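You operate a simulated robot arm through the tools that you are given. There is no shell and no other tool. Be economical: measure what you need, move in short steps, check, and stop when the job is done.

Carry out the task below with a simulated robot arm. There is one attempt and no reset: what you move stays moved.

## Task
Zero the thickness gauge on the steel block, then put the block back.
Fine: turn the zero knob till the pointer shows 30 mm; close the gauge again. Set down upright: steel block.
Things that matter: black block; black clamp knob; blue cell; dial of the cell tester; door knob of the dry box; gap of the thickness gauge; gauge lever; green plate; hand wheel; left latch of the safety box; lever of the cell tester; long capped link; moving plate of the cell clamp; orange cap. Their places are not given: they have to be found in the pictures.

Only the result counts: the job must be done as asked and must still hold three seconds after the hand-in. Knocking over, shifting, dropping, spilling or breaking anything else fails it.

## Robot
A 7-joint arm with a two-finger parallel gripper, fixed in place. Base frame: the origin is at the foot of the arm, x ahead of it, y to its left, z up; the work surface is at about z = 10. Units: mm, degrees, N and s.
With the tool pointing down near the work surface it reaches from about 220 to 580 mm from the base axis. Its first joint turns from -66.0 to 66.0 degrees. Payload 2.5 kg.
The TCP is the grasp point between the finger pads, 23 mm short of the fingertips. In the tool frame z runs along the fingers and y along their closing line. The gripper opens to 94 mm. The fingers are 38 mm wide and 10 mm thick; the gripper's body (54 by 96 mm) begins 39 mm behind the TCP.
Orientation is that of the tool frame in the base frame, as a unit quaternion [x, y, z, w]. With the fingers straight down and closing along the base's y, the tool's x points along the base's -x, its y along +y and its z along -z.

## Interface
- The arm moves only by the tool play_rows. Its argument "deltas" is a list of rows, each an object of numbers (a shift or turn left out is 0, a gripper value left out holds the last): "tx", "ty", "tz": the shift along the base's x, y, z in mm; "wx", "wy", "wz": the turn, a rotation vector about the base's x, y, z in degrees; "grip": the finger opening in mm, from 0 to 94. In form: [{"tx": .., "ty": .., "tz": .., "wx": .., "wy": .., "wz": .., "grip": ..}, ...]. A call has 1 to 12 rows; each row is the pose to reach, as a shift and turn from the pose commanded when the call began. A row lasts 0.2 s, in which the tool goes at most 50 mm and 8.6 degrees; a call with a longer step from one row to the next is refused whole, and so is a gripper value outside its range. Where a pose cannot be reached the arm comes as near as it can. A force on the tool above 40 N (or 10 N above the force at the start of the call, whichever is more), or a blocked arm, ends the call early, and 0.2 s more pass. The fingers move at their own pace (about 108 mm/s each) and stop on an object; they squeeze with about 34 N. The grip force told is the motor's: it shows also when the fingers shut on nothing. Time passes only in rows, and 0.2 s behind the last, so rows that repeat a pose let the fingers close. It gives the time, the measured TCP pose, the force on the tool (base axes), the opening and the grip force at its end, in the units of the frame above (readings bear some noise), with the torque about the TCP (base axes, N m) and any sound that the robot's microphone picked up, and new pictures: "show" is both (left out), scene, wrist or none.
- Cameras (640 x 400 px; columns grow to the right, rows downward): "scene" is fixed at [122.8, -500.7, 499.9]; the picture's right is [-0.35, -0.94, 0.00], its down [-0.87, 0.33, -0.36] and it looks along [0.34, -0.13, -0.93] (base axes); focal length 214 px, centre (320, 200). "wrist" rides on the gripper at [86, 16, -74] in the tool frame; the picture's right is [-0.18, 0.98, 0.00], its down [-0.58, -0.11, -0.81] and it looks along [-0.79, -0.15, 0.59] (tool axes); focal length 243 px, centre (320, 200).
- point_at(camera, pixels): for up to 12 pixels [column, row] of the newest picture of that camera ("zoom" is the newest enlarged one), the place [x, y, z] in the base frame of the surface seen there, good to about 2 mm. No time passes.
- inspect(camera, box): a new picture of the part [left, top, right, bottom] of that camera's present view, enlarged. No time passes.
- hand_in(): hands the job in; it is judged then, once.

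Work in short steps. Measure before you move; look again where a grasp or a placing could have gone wrong, and mend it. You have 80 turns and 200 pictures in all, those below and enlarged ones among them. Open the gripper and draw the arm clear of the work before you hand the job in, unless the task says otherwise; then end with one line.

The tools are called after "Emit:" as a command line: name --argument value ..., lists and objects as JSON in quotes. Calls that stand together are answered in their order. play_rows: Moves the arm, as the interface text tells. Its arguments: {"type":"object","properties":{"deltas":{"type":"array"},"show":{"type":"string","enum":["both","scene","wrist","none"]}},"required":["deltas"]} The other tools are called the same way: point_at (camera, pixels) gives the place of the surface under pixels of a picture; inspect (camera, box) takes an enlarged picture of a part of a camera's view; hand_in () hands the job in.

At the start:

```text
clock: 0.0
eef_pos: [350.7, 195.0, 442.0]
orientation: [0.0, 1.0, 0.0, 0.0]
wrist_force: [0.8, 0.2, 0.2]
moment: [-0.02, 0.0, 0.0]
gripper_width: 93.9
grasp_force: 0.1
```

scene: 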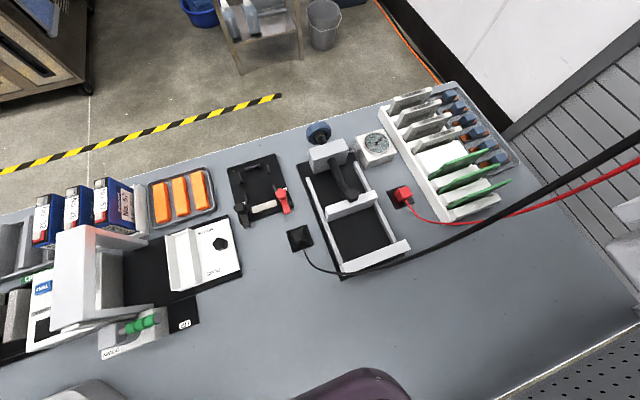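
wrist: 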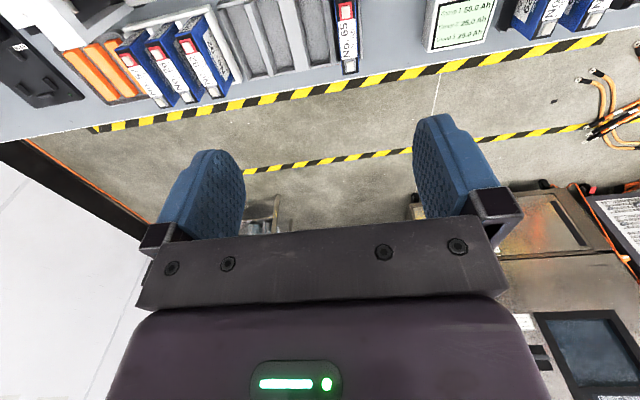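

The scene shows many devices; I enlarge the candidates for the thickness gauge (dial near 375,147, and the grey device near 90,280).

Emit:
inspect --camera "scene" --box '[0, 220, 260, 382]'

Emit:
inspect --camera "scene" --box '[220, 110, 420, 290]'

Emit:
inspect --camera "wrist" --box '[0, 0, 640, 130]'

```text
2.46 times, centred on (130, 301) of scene
```

zoom: 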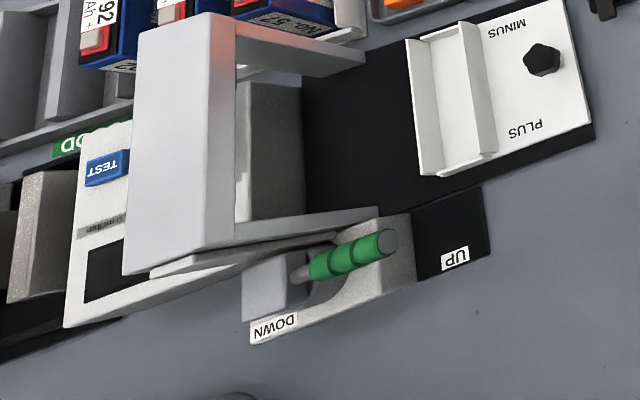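

```text
2.22 times, centred on (320, 200) of scene
```

zoom: 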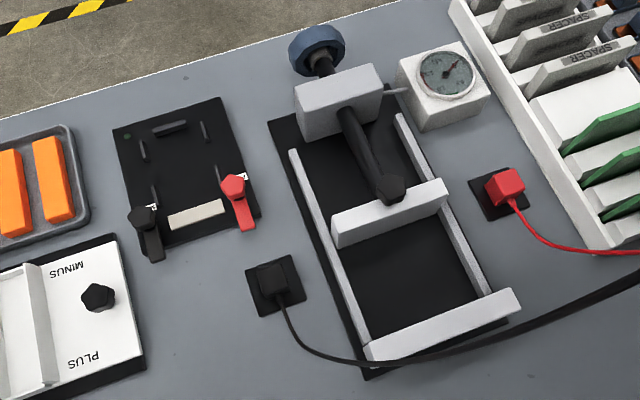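

```text
1.00 times, centred on (320, 65) of wrist (not enlarged: the box is as wide or as high as the picture)
```

zoom: 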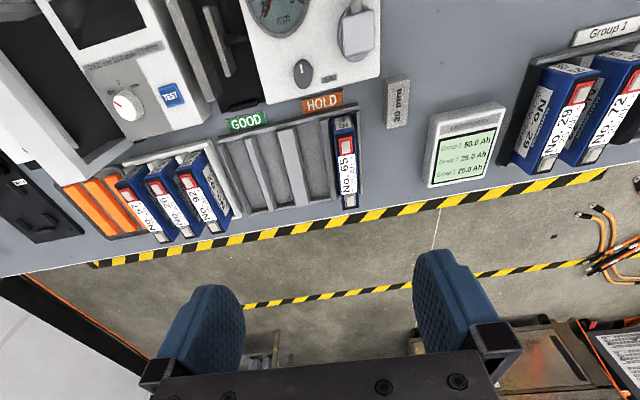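

The dial "MM" at wrist (280,15) with a 30 mm block at (397,103) looks like the thickness gauge. I measure it.

Emit:
point_at --camera "wrist" --pixels '[[280, 15], [302, 72], [358, 30], [397, 103], [387, 82], [407, 80], [388, 127], [408, 127], [325, 78], [230, 60], [260, 105], [350, 150]]'

```text
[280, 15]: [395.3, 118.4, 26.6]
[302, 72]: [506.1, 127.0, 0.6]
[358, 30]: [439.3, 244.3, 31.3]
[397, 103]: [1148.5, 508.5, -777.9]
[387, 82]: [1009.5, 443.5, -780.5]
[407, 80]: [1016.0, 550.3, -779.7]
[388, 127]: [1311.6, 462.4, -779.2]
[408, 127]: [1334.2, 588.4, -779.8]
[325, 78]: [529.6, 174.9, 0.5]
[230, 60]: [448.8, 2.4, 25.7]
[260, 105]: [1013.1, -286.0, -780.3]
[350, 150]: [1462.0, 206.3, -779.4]
```

The enlarged picture has its own offset, so I measure again in "zoom".

Emit:
point_at --camera "zoom" --pixels '[[280, 15], [302, 72], [358, 30], [397, 103], [387, 82], [407, 80], [388, 127], [408, 127], [325, 78], [230, 60], [260, 85], [370, 68]]'

Emit:
play_rows --deltas '[{"tx": -40}, {"tx": -80}, {"tx": -110, "tz": 20}, {"tx": -110, "tz": 20}]'

```text
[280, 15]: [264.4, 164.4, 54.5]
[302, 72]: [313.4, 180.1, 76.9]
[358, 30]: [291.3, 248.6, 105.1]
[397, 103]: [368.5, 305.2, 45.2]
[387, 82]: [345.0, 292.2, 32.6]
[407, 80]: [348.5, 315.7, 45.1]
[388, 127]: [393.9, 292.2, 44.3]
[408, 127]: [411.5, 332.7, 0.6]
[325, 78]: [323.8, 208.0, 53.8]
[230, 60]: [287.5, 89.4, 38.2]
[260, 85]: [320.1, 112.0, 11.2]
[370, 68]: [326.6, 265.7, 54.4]
```

```text
clock: 1.0
eef_pos: [238.4, 196.3, 461.2]
orientation: [-0.001, 1.0, 0.0, 0.0]
wrist_force: [-0.1, -0.8, -0.3]
moment: [0.0, -0.03, -0.01]
gripper_width: 93.9
grasp_force: 0.1
```

scene: 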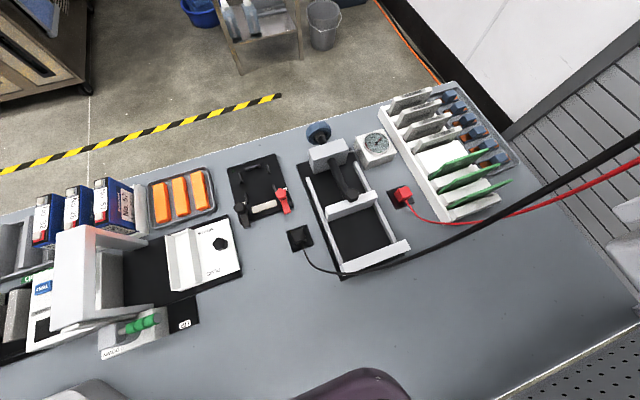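
wrist: 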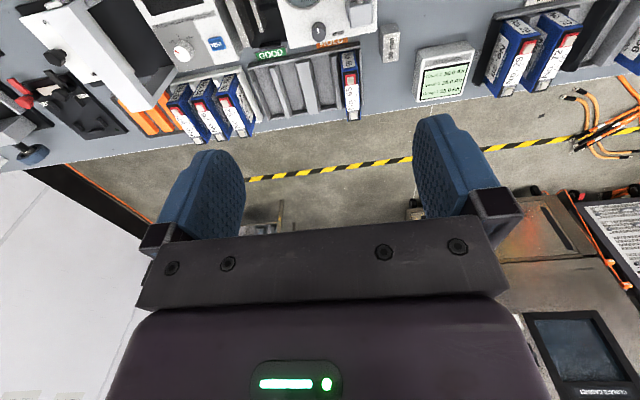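

The gauge is at wrist top centre (330,20); I enlarge it with a box reaching the top edge.

Emit:
inspect --camera "wrist" --box '[230, 0, 430, 70]'

```text
3.20 times, centred on (330, 35) of wrist
```

zoom: 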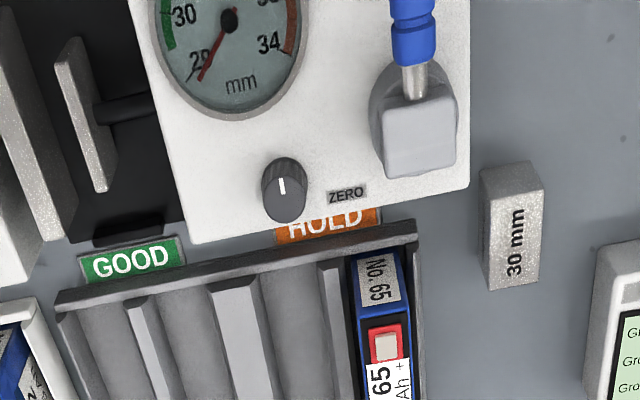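

The gauge's top is cut off; I pitch the tool so the wrist camera looks more steeply down.

Emit:
play_rows --deltas '[{"wy": 8}, {"wy": 16}, {"wy": 24}, {"wy": 32}, {"wy": 32}]' --show "wrist"

Emit:
inspect --camera "wrist" --box '[200, 0, 460, 162]'

```text
clock: 2.2
eef_pos: [240.5, 193.8, 461.0]
orientation: [0.0, 0.961, 0.0, -0.276]
wrist_force: [-0.9, 1.0, -0.4]
moment: [0.01, -0.01, -0.01]
gripper_width: 94.1
grasp_force: 0.1
```

wrist: 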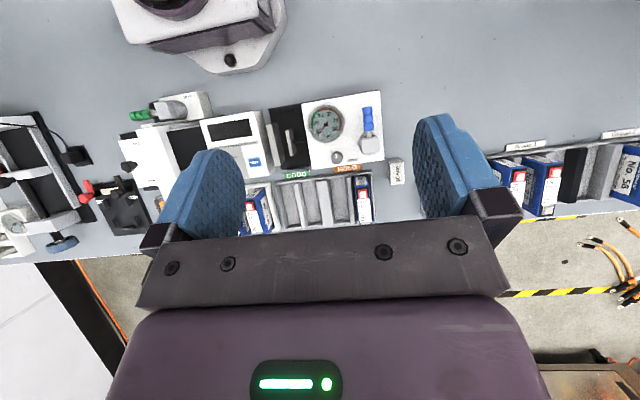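

```text
2.46 times, centred on (330, 81) of wrist
```

zoom: 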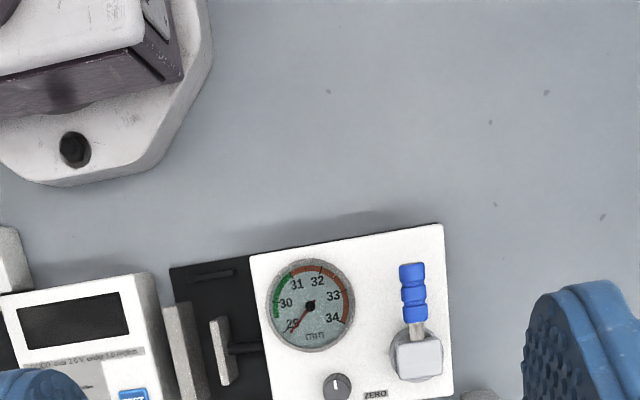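

Emit:
inspect --camera "wrist" --box '[265, 80, 415, 200]'

```text
3.33 times, centred on (340, 140) of wrist
```

zoom: 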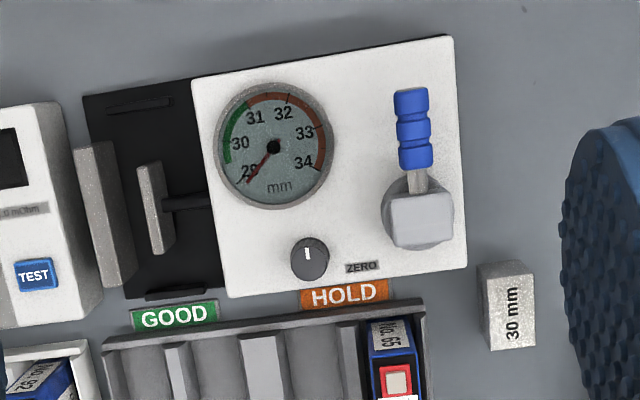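

The view shows jaws at zoom (110,210)/(155,205), dial, zero knob (310,258), lever (412,150) and the 30 mm block (505,305). I measure them all.

Emit:
point_at --camera "zoom" --pixels '[[410, 100], [414, 160], [420, 210], [418, 235], [308, 250], [310, 275], [485, 272], [530, 270], [532, 310], [488, 305], [535, 345], [492, 345]]'

Emit:
point_at --camera "zoom" --pixels '[[82, 152], [108, 146], [110, 280], [132, 278], [140, 168], [157, 164], [157, 250], [172, 245], [130, 220], [185, 202], [140, 290], [205, 285]]'

Emit:
point_at --camera "zoom" --pixels '[[430, 245], [455, 50], [195, 80], [232, 294], [465, 262], [398, 140], [430, 140], [386, 210], [450, 210], [300, 320], [440, 330], [330, 255]]'

```text
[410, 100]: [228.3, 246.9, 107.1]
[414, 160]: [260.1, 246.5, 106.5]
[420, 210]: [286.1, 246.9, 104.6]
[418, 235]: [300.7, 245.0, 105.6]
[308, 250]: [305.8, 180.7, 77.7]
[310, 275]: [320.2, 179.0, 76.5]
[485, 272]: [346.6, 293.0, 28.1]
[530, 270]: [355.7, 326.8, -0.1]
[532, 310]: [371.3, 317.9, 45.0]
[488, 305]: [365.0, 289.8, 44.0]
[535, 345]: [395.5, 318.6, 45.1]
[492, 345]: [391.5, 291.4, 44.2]
```

```text
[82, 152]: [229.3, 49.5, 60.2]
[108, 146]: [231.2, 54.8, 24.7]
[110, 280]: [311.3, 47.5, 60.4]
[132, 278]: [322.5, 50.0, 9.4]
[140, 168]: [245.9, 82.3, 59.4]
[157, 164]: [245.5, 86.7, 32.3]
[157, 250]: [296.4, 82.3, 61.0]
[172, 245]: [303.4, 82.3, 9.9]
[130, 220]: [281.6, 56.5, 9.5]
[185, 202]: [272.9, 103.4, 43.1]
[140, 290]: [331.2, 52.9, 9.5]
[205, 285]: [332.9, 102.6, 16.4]
```

```text
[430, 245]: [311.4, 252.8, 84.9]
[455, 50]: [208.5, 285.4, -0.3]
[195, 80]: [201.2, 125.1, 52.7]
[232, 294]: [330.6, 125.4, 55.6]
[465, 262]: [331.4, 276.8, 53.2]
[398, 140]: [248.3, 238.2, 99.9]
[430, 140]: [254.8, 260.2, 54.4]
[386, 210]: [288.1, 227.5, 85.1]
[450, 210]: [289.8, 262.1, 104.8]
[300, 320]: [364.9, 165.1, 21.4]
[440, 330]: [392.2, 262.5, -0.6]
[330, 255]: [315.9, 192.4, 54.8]
```

Block is about x345–393, y290–319, top z45; lever at y≈247, z≈100, knob at (310,180,77). I enlarge the lever and knob to learn their mechanism.

Emit:
inspect --camera "wrist" --box '[335, 95, 405, 190]'

Emit:
inspect --camera "wrist" --box '[265, 95, 350, 170]'

```text
4.21 times, centred on (370, 142) of wrist
```

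zoom: 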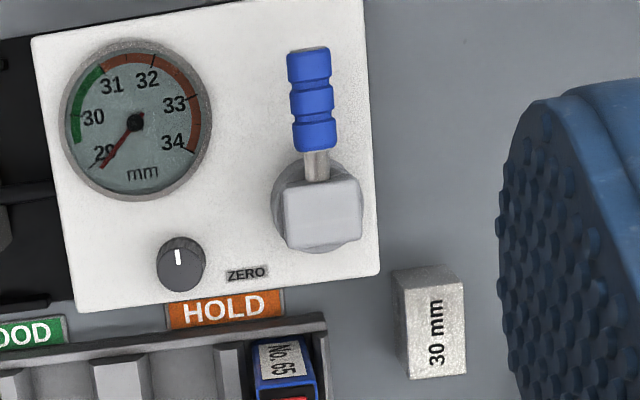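

```text
5.33 times, centred on (308, 132) of wrist
```

zoom: 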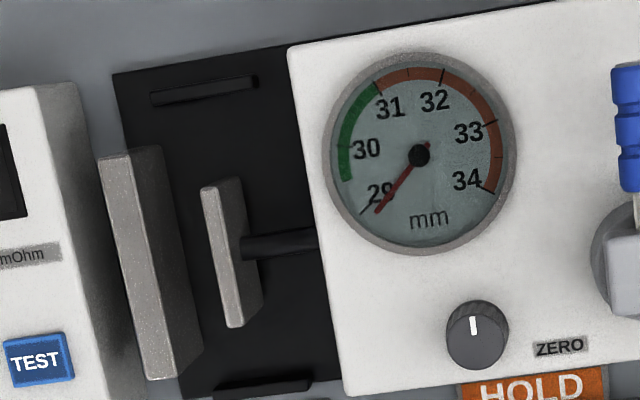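

I undo the pitch, then yaw the tool to get a side view of the lever.

Emit:
play_rows --deltas '[{"wy": -8, "tx": 30, "ty": 30}, {"wy": -16, "tx": 50, "ty": 60}, {"wy": -24, "tx": 60, "ty": 90}, {"wy": -32, "tx": 60, "ty": 110}, {"wy": -32, "tx": 60, "ty": 110}]' --show "none"

Emit:
play_rows --deltas '[{"wz": -8, "tz": -20}, {"wz": -16, "tz": -40}, {"wz": -24, "tz": -60}, {"wz": -32, "tz": -80}, {"wz": -40, "tz": -100}, {"wz": -48, "tz": -120}, {"wz": -56, "tz": -140}, {"wz": -64, "tz": -160}, {"wz": -72, "tz": -180}, {"wz": -80, "tz": -180}, {"wz": -88, "tz": -180}]' --show "wrist"

```text
clock: 3.4
eef_pos: [301.6, 305.5, 462.1]
orientation: [-0.001, 1.0, 0.0, 0.0]
wrist_force: [-0.1, 0.3, -0.6]
moment: [0.0, 0.01, -0.03]
gripper_width: 93.9
grasp_force: 0.1
```

```text
clock: 5.8
eef_pos: [300.0, 304.7, 282.0]
orientation: [0.696, 0.718, 0.0, 0.0]
wrist_force: [0.0, 0.4, 0.6]
moment: [-0.01, -0.01, 0.02]
gripper_width: 93.9
grasp_force: 0.0
```

wrist: 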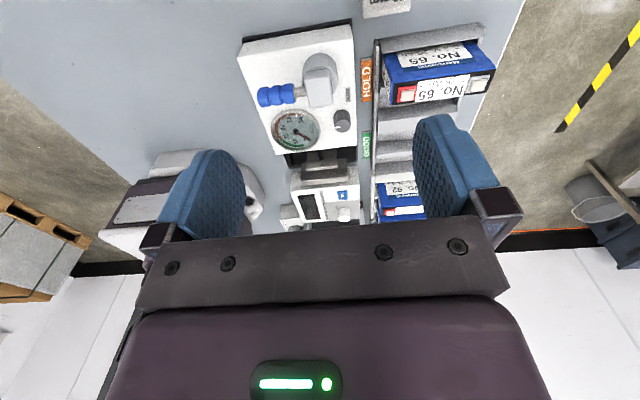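

Emit:
inspect --camera "wrist" --box '[235, 20, 375, 160]'

```text
2.86 times, centred on (305, 90) of wrist
```

zoom: 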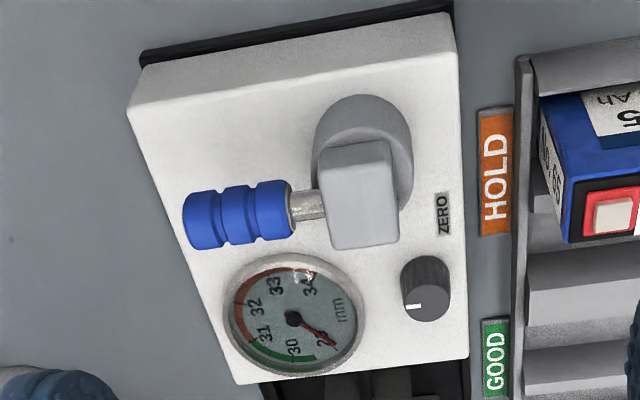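

The lever is a horizontal handle on a vertical-axis drum. I measure drum edges, the handle and the knob for the pivots.

Emit:
point_at --camera "zoom" --pixels '[[365, 100], [318, 140], [404, 150], [325, 165], [395, 150], [333, 245], [398, 238], [188, 220], [240, 215], [285, 210], [310, 205], [240, 195]]'

Emit:
point_at --camera "zoom" --pixels '[[425, 260], [405, 285], [445, 280], [420, 310], [411, 306], [425, 285], [448, 260], [430, 320], [403, 300], [403, 270], [322, 312], [292, 318]]'

```text
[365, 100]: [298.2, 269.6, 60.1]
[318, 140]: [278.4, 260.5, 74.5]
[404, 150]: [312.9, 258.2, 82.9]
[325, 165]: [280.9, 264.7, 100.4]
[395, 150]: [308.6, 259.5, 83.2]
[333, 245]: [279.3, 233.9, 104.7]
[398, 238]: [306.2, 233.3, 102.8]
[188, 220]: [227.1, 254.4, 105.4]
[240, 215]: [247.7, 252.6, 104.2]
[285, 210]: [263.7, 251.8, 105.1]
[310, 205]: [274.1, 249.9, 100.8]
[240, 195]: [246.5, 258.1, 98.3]
```

```text
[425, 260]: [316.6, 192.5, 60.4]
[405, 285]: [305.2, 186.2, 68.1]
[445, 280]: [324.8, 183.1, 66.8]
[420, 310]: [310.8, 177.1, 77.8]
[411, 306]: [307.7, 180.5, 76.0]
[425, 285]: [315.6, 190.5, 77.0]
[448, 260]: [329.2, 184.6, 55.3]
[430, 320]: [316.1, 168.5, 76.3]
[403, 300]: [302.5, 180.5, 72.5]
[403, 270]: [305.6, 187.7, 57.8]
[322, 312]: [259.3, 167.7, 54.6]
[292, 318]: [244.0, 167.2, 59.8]
```

Pivot ≈(294,248); handle y≈247, z≈96. I yaw back and move above the handle.

Emit:
play_rows --deltas '[{"wz": 8}, {"wz": 16}, {"wz": 24}, {"wz": 32}, {"wz": 40, "tx": -10, "ty": -10}, {"wz": 48, "tx": -20, "ty": -20}, {"wz": 56, "tx": -30, "ty": -30}, {"wz": 64, "tx": -40, "ty": -40}, {"wz": 72, "tx": -52, "ty": -58}, {"wz": 80, "tx": -52, "ty": -58, "tz": -40}, {"wz": 88, "tx": -52, "ty": -58, "tz": -80, "grip": 50}, {"wz": 88, "tx": -52, "ty": -58, "tz": -110, "grip": 50}]' --show "both"

```text
clock: 8.4
eef_pos: [248.7, 247.0, 171.5]
orientation: [-0.001, 1.0, 0.0, 0.001]
wrist_force: [-0.8, -0.2, 0.9]
moment: [-0.03, -0.04, 0.04]
gripper_width: 49.9
grasp_force: 0.0
```

scene: 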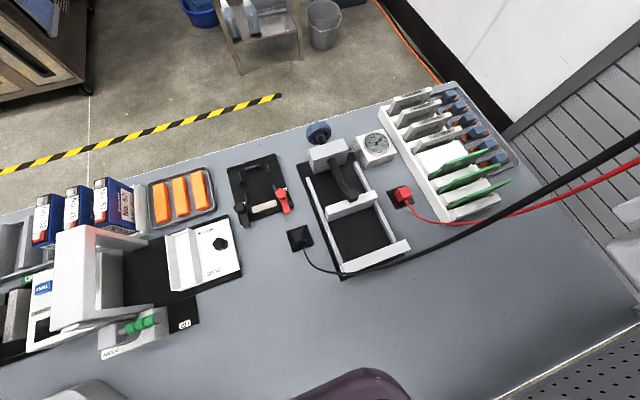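
wrist: 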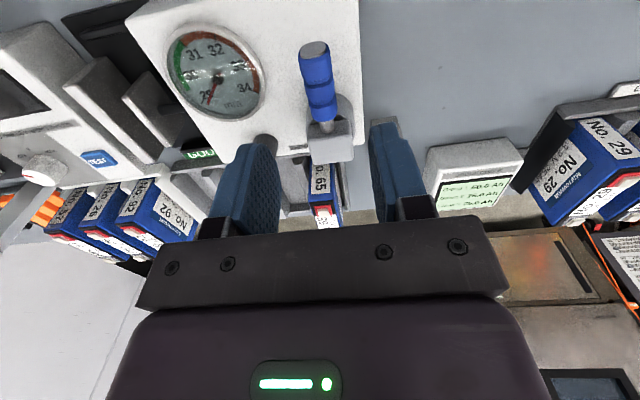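

The handle (318,80) is centred between the open fingers; I descend to z≈101 and close on it.

Emit:
play_rows --deltas '[{"tz": -35}, {"tz": -70}, {"tz": -70}, {"tz": -70, "grip": 10}, {"tz": -70, "grip": 10}, {"tz": -70, "grip": 10}]' --show "wrist"

```text
clock: 9.8
eef_pos: [248.7, 246.8, 101.1]
orientation: [-0.002, 1.0, 0.002, 0.001]
wrist_force: [5.0, 15.3, -22.5]
moment: [0.18, -0.52, 0.33]
gripper_width: 17.6
grasp_force: 45.2
```

wrist: 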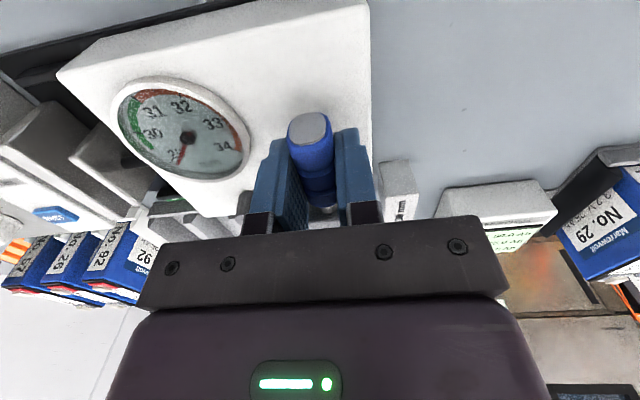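

Grip is on the handle (17.6 mm). I loosen slightly to a cage and test a small turn toward +y.

Emit:
play_rows --deltas '[{"ty": 1, "grip": 22}, {"ty": 1, "grip": 22}, {"ty": 4.2, "tx": 0.1, "wz": -4}, {"ty": 7.3, "tx": 0.5, "wz": -8}, {"ty": 10.4, "tx": 1.0, "wz": -12}]' --show "wrist"

```text
clock: 11.0
eef_pos: [250.6, 257.3, 102.4]
orientation: [0.106, 0.994, 0.0, 0.0]
wrist_force: [-0.3, -1.0, -0.3]
moment: [0.01, -0.02, 0.01]
gripper_width: 22.4
grasp_force: 0.6
```

wrist: 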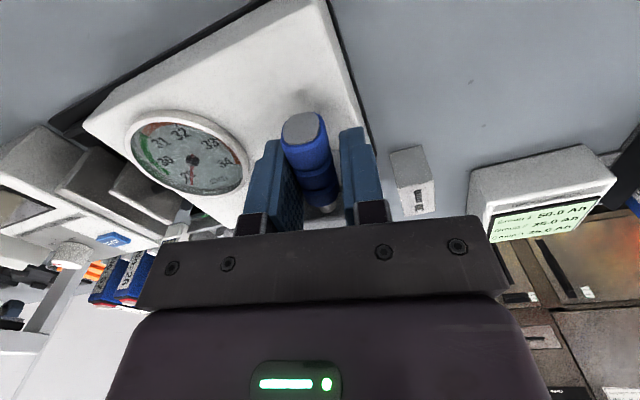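

It followed with almost no force; I continue to 44° and watch force and dial.

Emit:
play_rows --deltas '[{"tx": 0.7, "ty": 3, "wz": -4}, {"tx": 1.7, "ty": 6.1, "wz": -8}, {"tx": 2.9, "ty": 9, "wz": -12}, {"tx": 4.3, "ty": 11.9, "wz": -16}, {"tx": 5.9, "ty": 14.6, "wz": -20}, {"tx": 7.7, "ty": 17.2, "wz": -24}, {"tx": 9.6, "ty": 19.7, "wz": -28}, {"tx": 11.7, "ty": 22.1, "wz": -32}]' --show "wrist"

```text
clock: 12.8
eef_pos: [261.4, 279.4, 99.9]
orientation: [0.375, 0.927, 0.0, 0.0]
wrist_force: [0.0, -0.3, 0.1]
moment: [0.04, -0.02, -0.01]
gripper_width: 22.2
grasp_force: 0.2
```

wrist: 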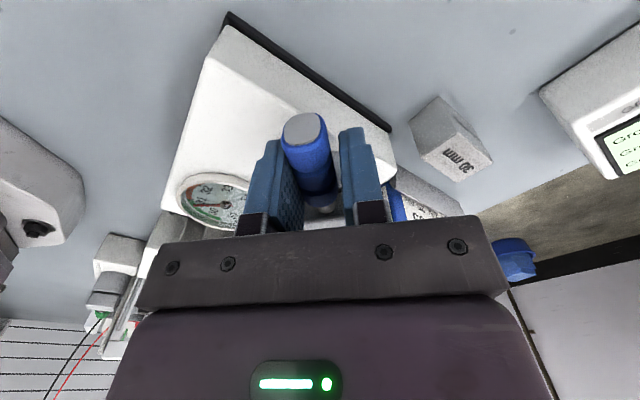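

Emit:
inspect --camera "wrist" --box '[170, 160, 250, 240]'

```text
5.00 times, centred on (210, 200) of wrist
```

zoom: 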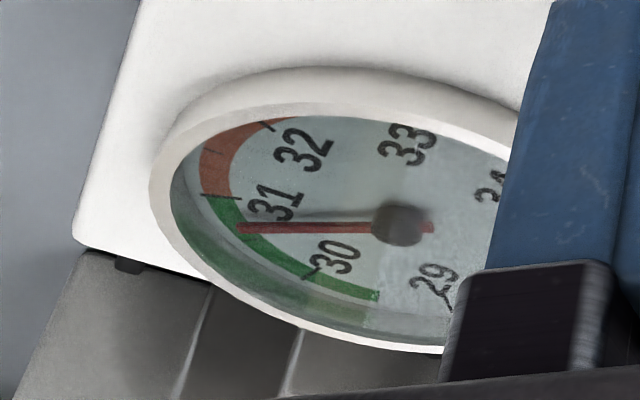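

The pointer moved to ~30.6: this opens the gap. I continue the arc toward 92°.

Emit:
play_rows --deltas '[{"tx": 2.3, "ty": 2.2, "wz": -4}, {"tx": 4.7, "ty": 4.2, "wz": -8}, {"tx": 7.3, "ty": 6.0, "wz": -12}, {"tx": 10, "ty": 7.7, "wz": -16}, {"tx": 12.8, "ty": 9.2, "wz": -20}, {"tx": 15.6, "ty": 10.5, "wz": -24}, {"tx": 18.6, "ty": 11.6, "wz": -28}, {"tx": 21.6, "ty": 12.5, "wz": -32}, {"tx": 24.8, "ty": 13.1, "wz": -36}, {"tx": 27.9, "ty": 13.5, "wz": -40}]' --show "wrist"

```text
clock: 15.0
eef_pos: [290.1, 291.7, 101.3]
orientation: [0.67, 0.742, 0.0, 0.0]
wrist_force: [0.9, -0.7, 0.1]
moment: [-0.02, 0.01, -0.03]
gripper_width: 22.4
grasp_force: 0.3
```

wrist: 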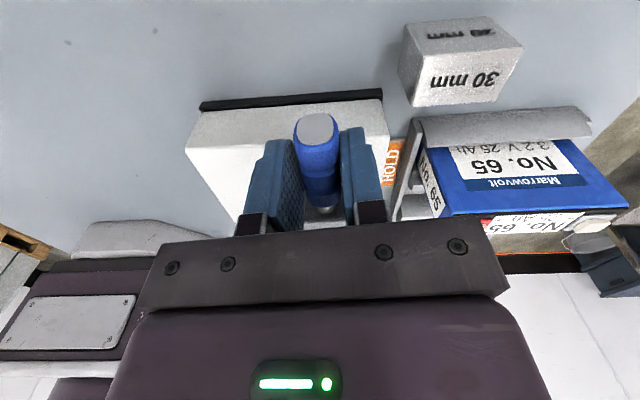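

No stop yet; continue with small steps until resistance appears.

Emit:
play_rows --deltas '[{"tx": 3.2, "ty": 0.2, "wz": -4}, {"tx": 6.3, "ty": 0.3, "wz": -8}, {"tx": 9.5, "ty": 0, "wz": -12}, {"tx": 12.6, "ty": -0.4, "wz": -16}, {"tx": 12.6, "ty": -0.4, "wz": -16}]' --show "wrist"

```text
clock: 16.1
eef_pos: [296.6, 291.5, 99.9]
orientation: [0.762, 0.647, -0.011, -0.003]
wrist_force: [-17.9, -4.6, 11.8]
moment: [0.11, 0.18, 0.44]
gripper_width: 29.8
grasp_force: 8.6
stopped in row 5: the force on the tool passed its limit at 41 N (the readings are from after the stop); the commanded pose is now the measured one
```

wrist: 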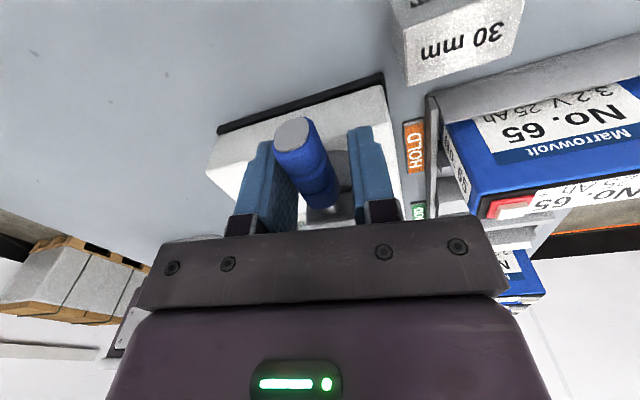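

The stop is at about 90°, the lever is fully open. I open the fingers, lift, and swing to view the gap.

Emit:
play_rows --deltas '[{"tx": -2, "grip": 50}, {"tx": -2, "tz": 0, "grip": 50}, {"tz": 40}, {"tz": 80, "wz": 5}, {"tz": 120, "wz": 10}, {"tz": 160, "wz": 10}]' --show "wrist"

Emit:
inspect --camera "wrist" --box '[220, 0, 460, 150]'

```text
clock: 17.5
eef_pos: [299.1, 291.8, 260.3]
orientation: [0.705, 0.71, -0.009, -0.001]
wrist_force: [-0.4, 0.3, -0.2]
moment: [-0.02, -0.03, -0.02]
gripper_width: 50.2
grasp_force: 0.1
```

wrist: 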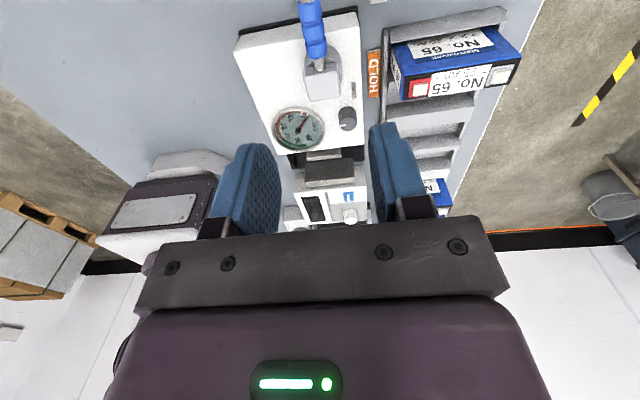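

```text
2.67 times, centred on (340, 75) of wrist
```

zoom: 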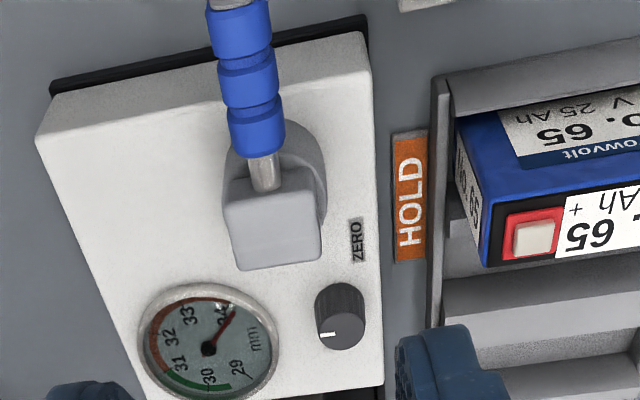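

Pointer now sits near 34. I need a view onto the jaws to measure the open gap, so I swing over to them.

Emit:
play_rows --deltas '[{"wz": 8, "ty": -20, "tz": 10}, {"wz": 16, "ty": -40, "tz": 20}, {"wz": 24, "ty": -60, "tz": 30}, {"wz": 32, "ty": -80, "tz": 40}, {"wz": 40, "ty": -100, "tz": 50}, {"wz": 48, "ty": -120, "tz": 60}, {"wz": 56, "ty": -140, "tz": 70}, {"wz": 64, "ty": -160, "tz": 80}, {"wz": 72, "ty": -180, "tz": 90}, {"wz": 80, "ty": -190, "tz": 90}, {"wz": 89, "ty": -200, "tz": 90}]' --show "none"

Emit:
play_rows --deltas '[{"wy": 8, "tx": -15}, {"wy": 16, "tx": -30}, {"wy": 24, "tx": -50}, {"wy": 32, "tx": -50}, {"wy": 40, "tx": -50}]' --show "wrist"

```text
refused: row 11 steps farther than a row can; nothing moved
```

```text
clock: 18.7
eef_pos: [249.9, 290.3, 260.6]
orientation: [0.659, 0.666, -0.249, -0.244]
wrist_force: [-0.9, -0.4, 0.8]
moment: [0.01, 0.01, -0.03]
gripper_width: 49.9
grasp_force: 0.1
```

wrist: 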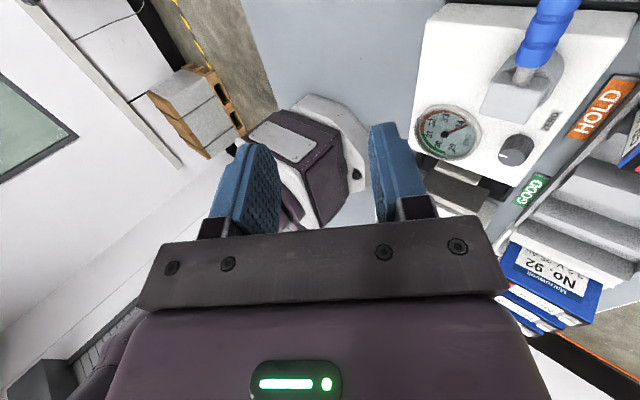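

The first call was refused (9° step), so the pitch went the wrong way; I undo it, then redo the yaw.

Emit:
play_rows --deltas '[{"wy": -8, "tx": 15}, {"wy": -16, "tx": 30}, {"wy": -24, "tx": 50}, {"wy": -32, "tx": 50}, {"wy": -40, "tx": 50}]' --show "none"

Emit:
play_rows --deltas '[{"wz": 8, "ty": -20, "tz": 10}, {"wz": 16, "ty": -40, "tz": 20}, {"wz": 24, "ty": -60, "tz": 30}, {"wz": 32, "ty": -80, "tz": 40}, {"wz": 40, "ty": -100, "tz": 50}, {"wz": 48, "ty": -120, "tz": 60}, {"wz": 56, "ty": -140, "tz": 70}, {"wz": 64, "ty": -160, "tz": 80}, {"wz": 72, "ty": -180, "tz": 90}, {"wz": 80, "ty": -190, "tz": 90}, {"wz": 88, "ty": -200, "tz": 90}]' --show "none"

Emit:
play_rows --deltas '[{"wy": 8, "tx": -15}, {"wy": 16, "tx": -30}, {"wy": 24, "tx": -50}, {"wy": 32, "tx": -50}, {"wy": 40, "tx": -50}]' --show "wrist"

```text
clock: 19.9
eef_pos: [299.2, 291.3, 260.3]
orientation: [0.705, 0.709, -0.007, -0.001]
wrist_force: [0.0, -0.2, 0.2]
moment: [-0.03, -0.02, -0.02]
gripper_width: 50.2
grasp_force: 0.0
```

```text
clock: 22.3
eef_pos: [299.6, 91.5, 351.1]
orientation: [0.013, 1.0, -0.006, 0.004]
wrist_force: [-1.0, -0.6, 0.1]
moment: [0.0, 0.0, -0.01]
gripper_width: 49.8
grasp_force: 0.1
```

```text
clock: 23.5
eef_pos: [248.5, 91.2, 351.3]
orientation: [0.011, 0.941, -0.01, -0.339]
wrist_force: [0.1, -0.4, 0.3]
moment: [-0.01, 0.0, 0.01]
gripper_width: 50.0
grasp_force: 0.0
```

wrist: 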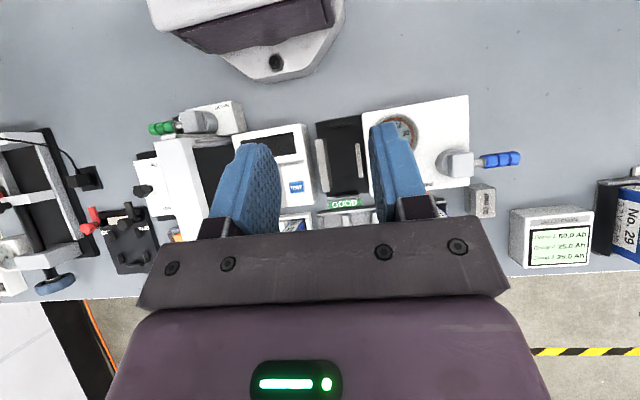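

Emit:
inspect --camera "wrist" --box '[300, 100, 400, 210]'

Emit:
point_at --camera "zoom" --pixels '[[150, 100], [200, 200]]'

```text
3.64 times, centred on (350, 155) of wrist
```

zoom: 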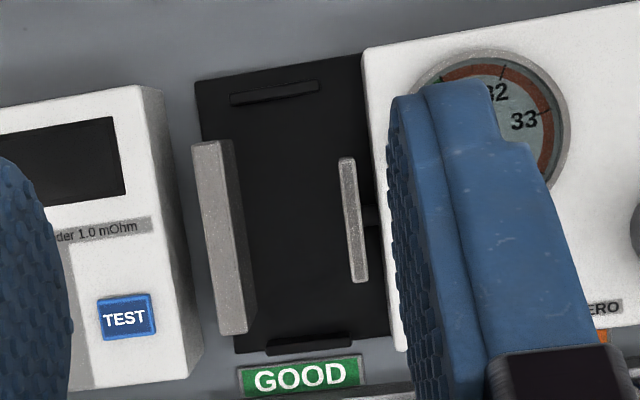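

```text
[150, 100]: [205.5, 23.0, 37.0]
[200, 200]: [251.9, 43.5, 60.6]
```

Emit:
point_at --camera "zoom" --pixels '[[195, 160], [216, 150], [224, 200], [240, 300], [246, 330], [225, 330], [342, 170], [353, 165], [350, 270], [365, 275], [240, 220], [300, 220]]'

Emit:
point_at --camera "zoom" --pixels '[[275, 97], [275, 103], [310, 340], [310, 348], [234, 104], [318, 90], [270, 345], [350, 335], [270, 352], [300, 130], [370, 215], [375, 300]]'

Emit:
inspect --camera "wrist" --box '[440, 140, 540, 240]'

```text
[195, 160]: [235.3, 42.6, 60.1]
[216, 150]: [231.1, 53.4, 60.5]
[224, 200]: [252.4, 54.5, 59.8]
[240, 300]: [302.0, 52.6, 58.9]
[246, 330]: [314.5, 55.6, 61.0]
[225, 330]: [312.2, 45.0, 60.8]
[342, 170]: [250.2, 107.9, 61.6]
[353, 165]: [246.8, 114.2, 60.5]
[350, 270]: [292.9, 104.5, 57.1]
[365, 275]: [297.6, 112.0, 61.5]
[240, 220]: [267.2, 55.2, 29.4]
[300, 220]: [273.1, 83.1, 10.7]
```

```text
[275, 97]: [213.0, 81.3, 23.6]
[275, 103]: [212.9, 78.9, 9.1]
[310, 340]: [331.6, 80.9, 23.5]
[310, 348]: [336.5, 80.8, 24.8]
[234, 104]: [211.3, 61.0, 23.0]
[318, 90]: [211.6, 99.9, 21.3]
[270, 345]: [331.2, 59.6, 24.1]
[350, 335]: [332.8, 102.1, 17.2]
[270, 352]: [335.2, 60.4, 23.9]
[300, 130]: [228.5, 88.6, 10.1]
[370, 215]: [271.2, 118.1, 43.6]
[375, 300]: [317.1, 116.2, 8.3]
```

```text
4.00 times, centred on (490, 190) of wrist
```

zoom: 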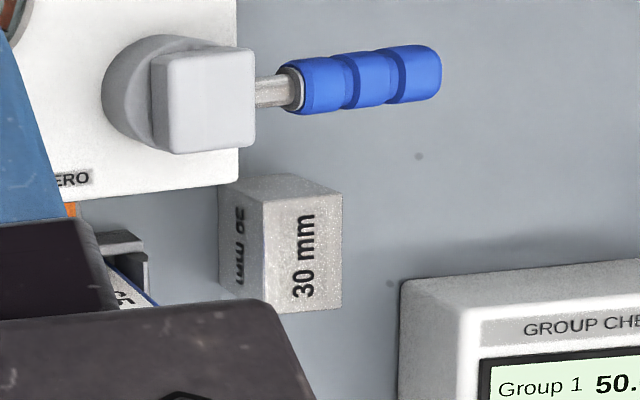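

The gap is now about y55–105 (50 mm), enough for the 38 mm fingers. I measure the block's corners.

Emit:
point_at --camera "zoom" --pixels '[[265, 203], [338, 196], [340, 303], [268, 311], [250, 180], [310, 178], [220, 280], [222, 190], [300, 250], [235, 290], [265, 310], [225, 240]]'

```text
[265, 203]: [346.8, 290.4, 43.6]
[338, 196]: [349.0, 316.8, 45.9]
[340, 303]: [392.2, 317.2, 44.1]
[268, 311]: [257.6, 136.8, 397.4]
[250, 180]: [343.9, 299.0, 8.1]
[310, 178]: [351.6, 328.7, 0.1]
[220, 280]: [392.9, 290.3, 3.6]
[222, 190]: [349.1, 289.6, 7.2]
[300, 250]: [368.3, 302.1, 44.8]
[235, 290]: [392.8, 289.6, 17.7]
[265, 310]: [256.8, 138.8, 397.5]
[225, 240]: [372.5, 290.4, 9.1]
```

Block centre ≈(369.5,304), 48×30×45. Before picking I measure the neighbours (group-checker panel, rack) for clearance.

Emit:
point_at --camera "wrist" --pixels '[[512, 212], [590, 208], [550, 235], [525, 265], [440, 202], [470, 240]]'

Emit:
play_rows --deltas '[{"wy": -8, "tx": 15}, {"wy": -16, "tx": 30, "ty": 30}, {"wy": -24, "tx": 50, "ty": 60}, {"wy": -32, "tx": 50, "ty": 90}, {"wy": -40, "tx": 50, "ty": 120}]' --show "none"

Emit:
play_rows --deltas '[{"wz": -8, "ty": 10, "grip": 75}, {"wz": -16, "ty": 20}, {"wz": -24, "ty": 30, "tx": 20}, {"wz": -32, "ty": 40, "tx": 30}, {"wz": -40, "ty": 50, "tx": 40}, {"wz": -48, "ty": 60, "tx": 50}, {"wz": -56, "ty": 70, "tx": 60}, {"wz": -64, "ty": 80, "tx": 70, "tz": -40}, {"wz": -72, "ty": 90, "tx": 70, "tz": -80}, {"wz": -80, "ty": 92, "tx": 70, "tz": -120}, {"wz": -88, "ty": 92, "tx": 70, "tz": -150}]' --show "wrist"

```text
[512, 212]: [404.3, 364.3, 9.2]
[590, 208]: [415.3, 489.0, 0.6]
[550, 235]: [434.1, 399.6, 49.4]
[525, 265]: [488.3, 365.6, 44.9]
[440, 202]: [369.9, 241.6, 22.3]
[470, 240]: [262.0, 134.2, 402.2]
```

```text
clock: 24.7
eef_pos: [298.6, 210.4, 350.4]
orientation: [0.014, 1.0, -0.006, 0.005]
wrist_force: [-0.1, 0.5, -0.1]
moment: [0.02, 0.01, 0.0]
gripper_width: 49.8
grasp_force: 0.1
```

```text
clock: 27.1
eef_pos: [368.3, 302.3, 200.5]
orientation: [0.706, 0.708, -0.008, -0.001]
wrist_force: [-0.8, 0.0, 0.1]
moment: [-0.01, 0.03, 0.0]
gripper_width: 74.9
grasp_force: 0.0
```

wrist: 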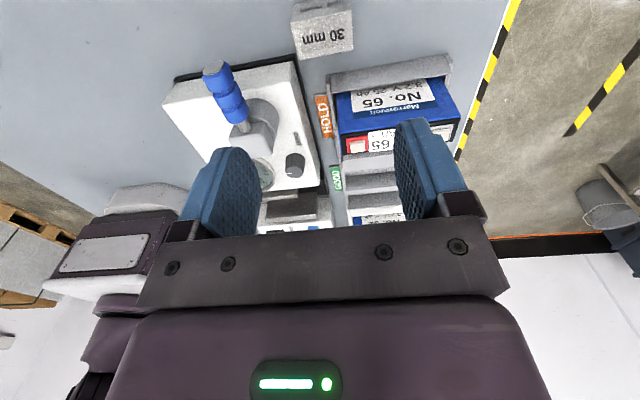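

Nearly aligned; I correct the slight 0.7° tilt and descend partway above the block.

Emit:
play_rows --deltas '[{"wx": 0.57, "wy": -0.73, "tx": 1.2, "ty": 1.7, "tz": -40}, {"wx": 0.57, "wy": -0.73, "tx": 1.2, "ty": 1.7, "tz": -80}, {"wx": 0.57, "wy": -0.73, "tx": 1.2, "ty": 1.7, "tz": -115}, {"wx": 0.57, "wy": -0.73, "tx": 1.2, "ty": 1.7, "tz": -115}]'

```text
clock: 28.1
eef_pos: [369.4, 304.3, 85.9]
orientation: [0.705, 0.71, 0.001, -0.001]
wrist_force: [0.7, 0.7, -0.1]
moment: [-0.01, 0.03, -0.01]
gripper_width: 74.6
grasp_force: 0.0
```

scene: 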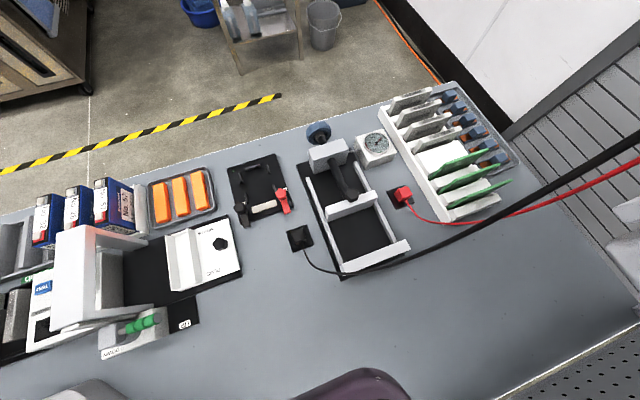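
wrist: 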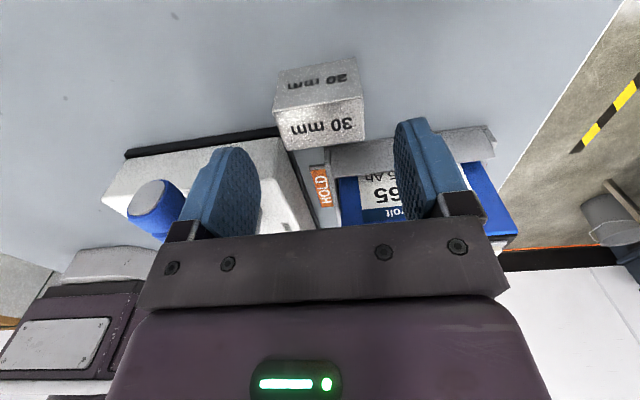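

Emit:
play_rows --deltas '[{"tz": -30}, {"tz": -56}, {"tz": -56}, {"tz": -56, "grip": 40}, {"tz": -56, "grip": 40}, {"tz": -56, "grip": 40}]' --show "wrist"

```text
clock: 29.5
eef_pos: [369.3, 303.9, 31.5]
orientation: [0.705, 0.71, 0.002, 0.001]
wrist_force: [1.0, 0.9, 0.1]
moment: [0.05, -0.13, 0.02]
gripper_width: 49.8
grasp_force: 34.0
```

wrist: 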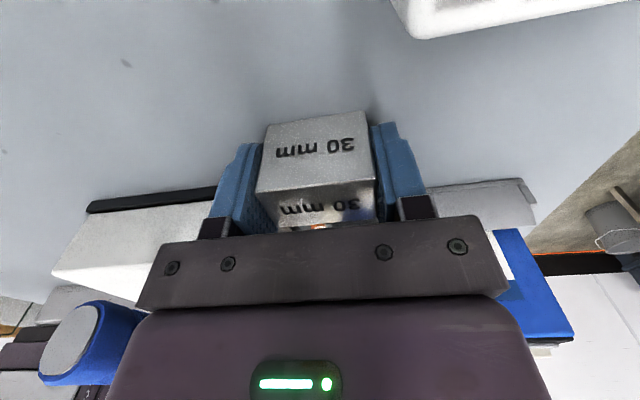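

Block gripped (49.8 mm). I lift high above the lever and carry it to above the gap at (272,77).

Emit:
play_rows --deltas '[{"tz": 30}, {"tz": 75}, {"tz": 120}, {"tz": 160}, {"tz": 160, "ty": -40, "tx": -20}, {"tz": 160, "ty": -80, "tx": -40}, {"tz": 160, "ty": -120, "tx": -60}, {"tz": 160, "ty": -160, "tx": -80}, {"tz": 160, "ty": -200, "tx": -97}, {"tz": 160, "ty": -227, "tx": -97}, {"tz": 130, "ty": -227, "tx": -97}, {"tz": 130, "ty": -227, "tx": -97}]' --show "both"

Emit:
inspect --camera "wrist" --box '[200, 80, 440, 240]'

```text
clock: 32.1
eef_pos: [273.2, 78.1, 157.7]
orientation: [0.705, 0.709, 0.001, 0.0]
wrist_force: [0.0, -0.5, -5.5]
moment: [0.01, 0.04, 0.01]
gripper_width: 49.7
grasp_force: 33.9
```

scene: 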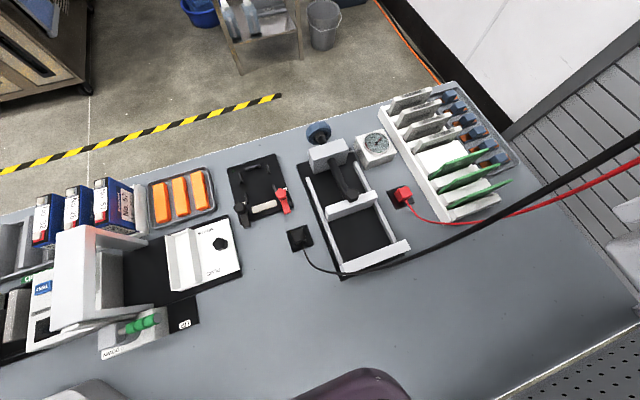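
wrist: 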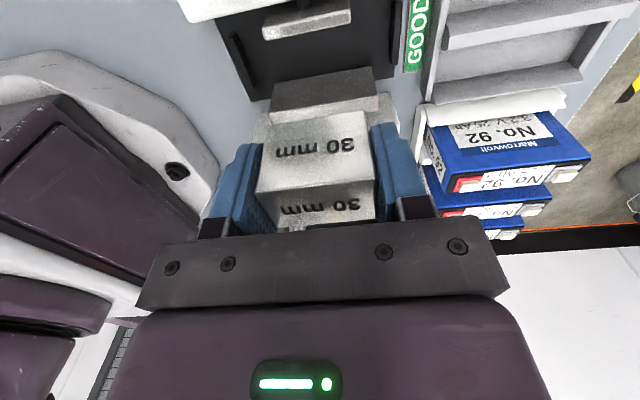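

```text
2.50 times, centred on (320, 160) of wrist
```

zoom: 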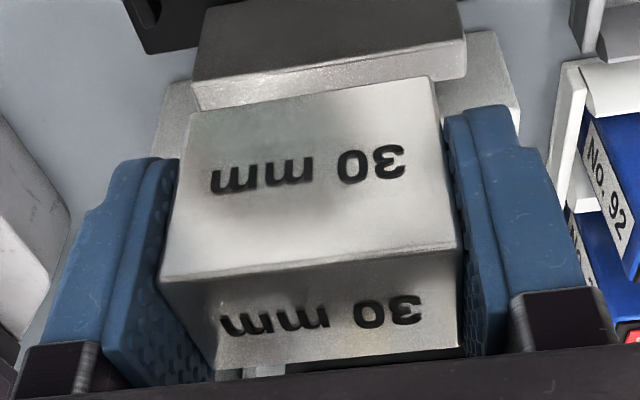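

Emit:
point_at --camera "wrist" --pixels '[[272, 35], [350, 22], [300, 36], [280, 110], [375, 92], [330, 78], [275, 90], [372, 70], [265, 190], [370, 180], [272, 130], [368, 112]]'

```text
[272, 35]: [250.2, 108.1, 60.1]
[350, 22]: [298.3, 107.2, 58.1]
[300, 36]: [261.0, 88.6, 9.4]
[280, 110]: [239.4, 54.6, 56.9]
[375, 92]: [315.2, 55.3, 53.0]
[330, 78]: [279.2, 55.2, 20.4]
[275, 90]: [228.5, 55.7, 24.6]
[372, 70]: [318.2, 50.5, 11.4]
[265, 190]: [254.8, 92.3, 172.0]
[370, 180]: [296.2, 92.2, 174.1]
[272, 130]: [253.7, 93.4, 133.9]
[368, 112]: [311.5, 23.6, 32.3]
```

The gap is y55–106 and the block spans y62–92; I lower it to just above the base, then by 1 mm steps.

Emit:
play_rows --deltas '[{"tz": -40}, {"tz": -80}, {"tz": -105}, {"tz": -112}, {"tz": -114}, {"tz": -115}, {"tz": -116}, {"tz": -116}]' --show "wrist"

```text
clock: 33.9
eef_pos: [274.0, 77.1, 42.7]
orientation: [0.704, 0.71, 0.0, 0.0]
wrist_force: [-0.5, 0.6, -5.0]
moment: [0.0, 0.03, 0.03]
gripper_width: 49.5
grasp_force: 34.2
```

wrist: 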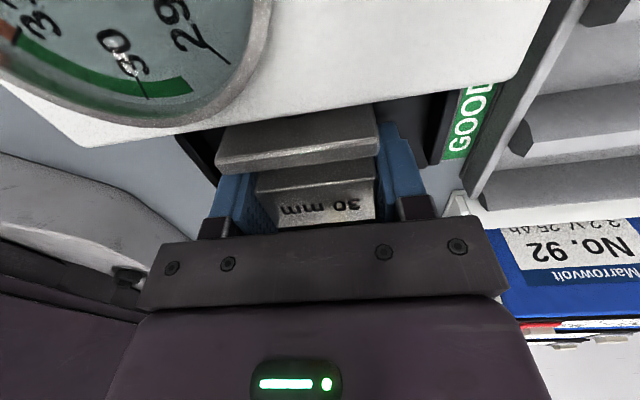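

Still carrying 5 N; I lower in 0.7 mm steps until the base takes the weight.

Emit:
play_rows --deltas '[{"tz": -1}, {"tz": -2}, {"tz": -2}]' --show "none"

Emit:
play_rows --deltas '[{"tz": -0.7}, {"tz": -1.4}, {"tz": -1.4}]' --show "none"

```text
clock: 34.7
eef_pos: [272.5, 77.3, 41.2]
orientation: [0.705, 0.71, 0.001, 0.0]
wrist_force: [0.3, -0.1, -5.0]
moment: [-0.01, 0.02, 0.0]
gripper_width: 49.7
grasp_force: 33.4
```

```text
clock: 35.5
eef_pos: [271.9, 77.0, 40.6]
orientation: [0.705, 0.709, 0.0, -0.001]
wrist_force: [-5.3, -1.9, 17.6]
moment: [-0.12, 0.15, 0.0]
gripper_width: 50.1
grasp_force: 34.2
```

Contact (17 N). I release and lift straight up.

Emit:
play_rows --deltas '[{"tz": 0.5, "grip": 66}, {"tz": 0.5, "grip": 66}, {"tz": 20, "grip": 66}, {"tz": 60}, {"tz": 100}, {"tz": 140}]' --show "wrist"

```text
clock: 36.9
eef_pos: [273.6, 77.4, 181.4]
orientation: [0.704, 0.71, 0.001, 0.0]
wrist_force: [-0.6, -0.2, -0.1]
moment: [0.02, -0.02, -0.01]
gripper_width: 66.2
grasp_force: 0.1
```

wrist: 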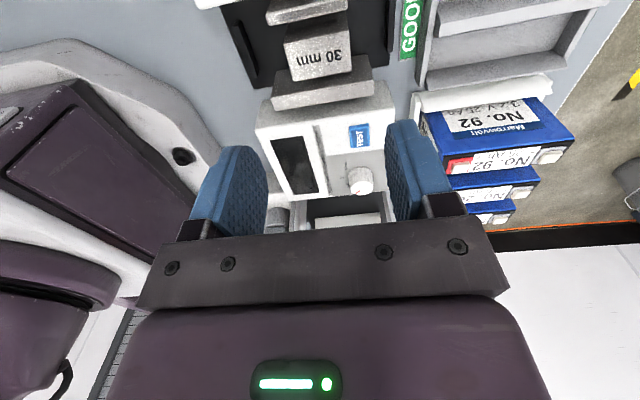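

The block stands between the jaws. I go back to the lever handle at (294,293) to close it.

Emit:
play_rows --deltas '[{"ty": 45, "tx": 5}, {"ty": 90, "tx": 10}, {"ty": 135, "tx": 15}, {"ty": 180, "tx": 20}, {"ty": 215, "tx": 20, "grip": 50}, {"ty": 215, "tx": 20, "tz": -40}, {"ty": 215, "tx": 20, "tz": -40}]' --show "wrist"

```text
clock: 38.5
eef_pos: [293.0, 292.1, 139.8]
orientation: [0.704, 0.71, 0.001, 0.0]
wrist_force: [-0.8, -0.2, 0.2]
moment: [-0.01, 0.0, 0.03]
gripper_width: 50.1
grasp_force: 0.0
```

wrist: 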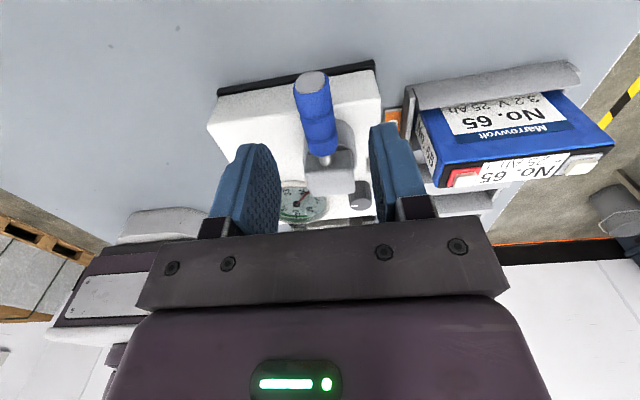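

Emit:
play_rows --deltas '[{"tx": 1, "ty": 1.2, "tz": -20}, {"tx": 1, "ty": 1.2, "tz": -38}, {"tx": 1, "ty": 1.2, "tz": -38, "grip": 22}, {"tx": 1, "ty": 1.2, "tz": -38, "grip": 22}]' --show "none"

Emit:
play_rows --deltas '[{"tx": -3.9, "ty": -0.2, "wz": 5}, {"tx": -7.9, "ty": -0.7, "wz": 10}, {"tx": -11.7, "ty": -1.5, "wz": 15}, {"tx": -15.5, "ty": -2.7, "wz": 20}, {"tx": -19.1, "ty": -4.2, "wz": 25}, {"tx": -22.7, "ty": -6.1, "wz": 30}, {"tx": -26, "ty": -8.2, "wz": 35}, {"tx": -29.1, "ty": -10.6, "wz": 40}]' --show "wrist"

```text
clock: 39.5
eef_pos: [293.7, 293.3, 103.1]
orientation: [0.704, 0.71, 0.002, 0.0]
wrist_force: [0.3, 0.2, 0.1]
moment: [0.01, 0.0, 0.0]
gripper_width: 22.0
grasp_force: 0.2
```

```text
clock: 41.3
eef_pos: [264.4, 282.1, 102.8]
orientation: [0.419, 0.908, 0.0, -0.001]
wrist_force: [0.9, 1.0, -0.8]
moment: [-0.01, 0.01, 0.0]
gripper_width: 22.0
grasp_force: 0.2
```

wrist: 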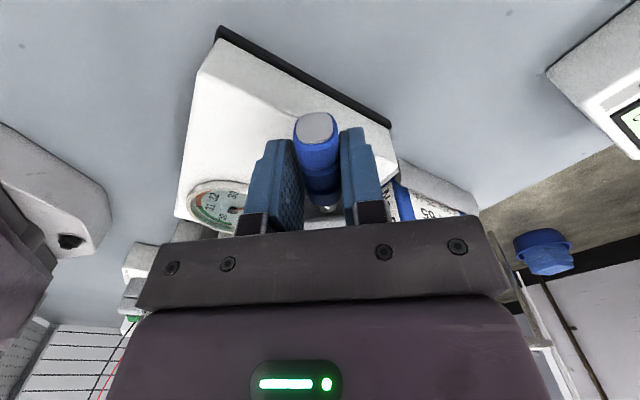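

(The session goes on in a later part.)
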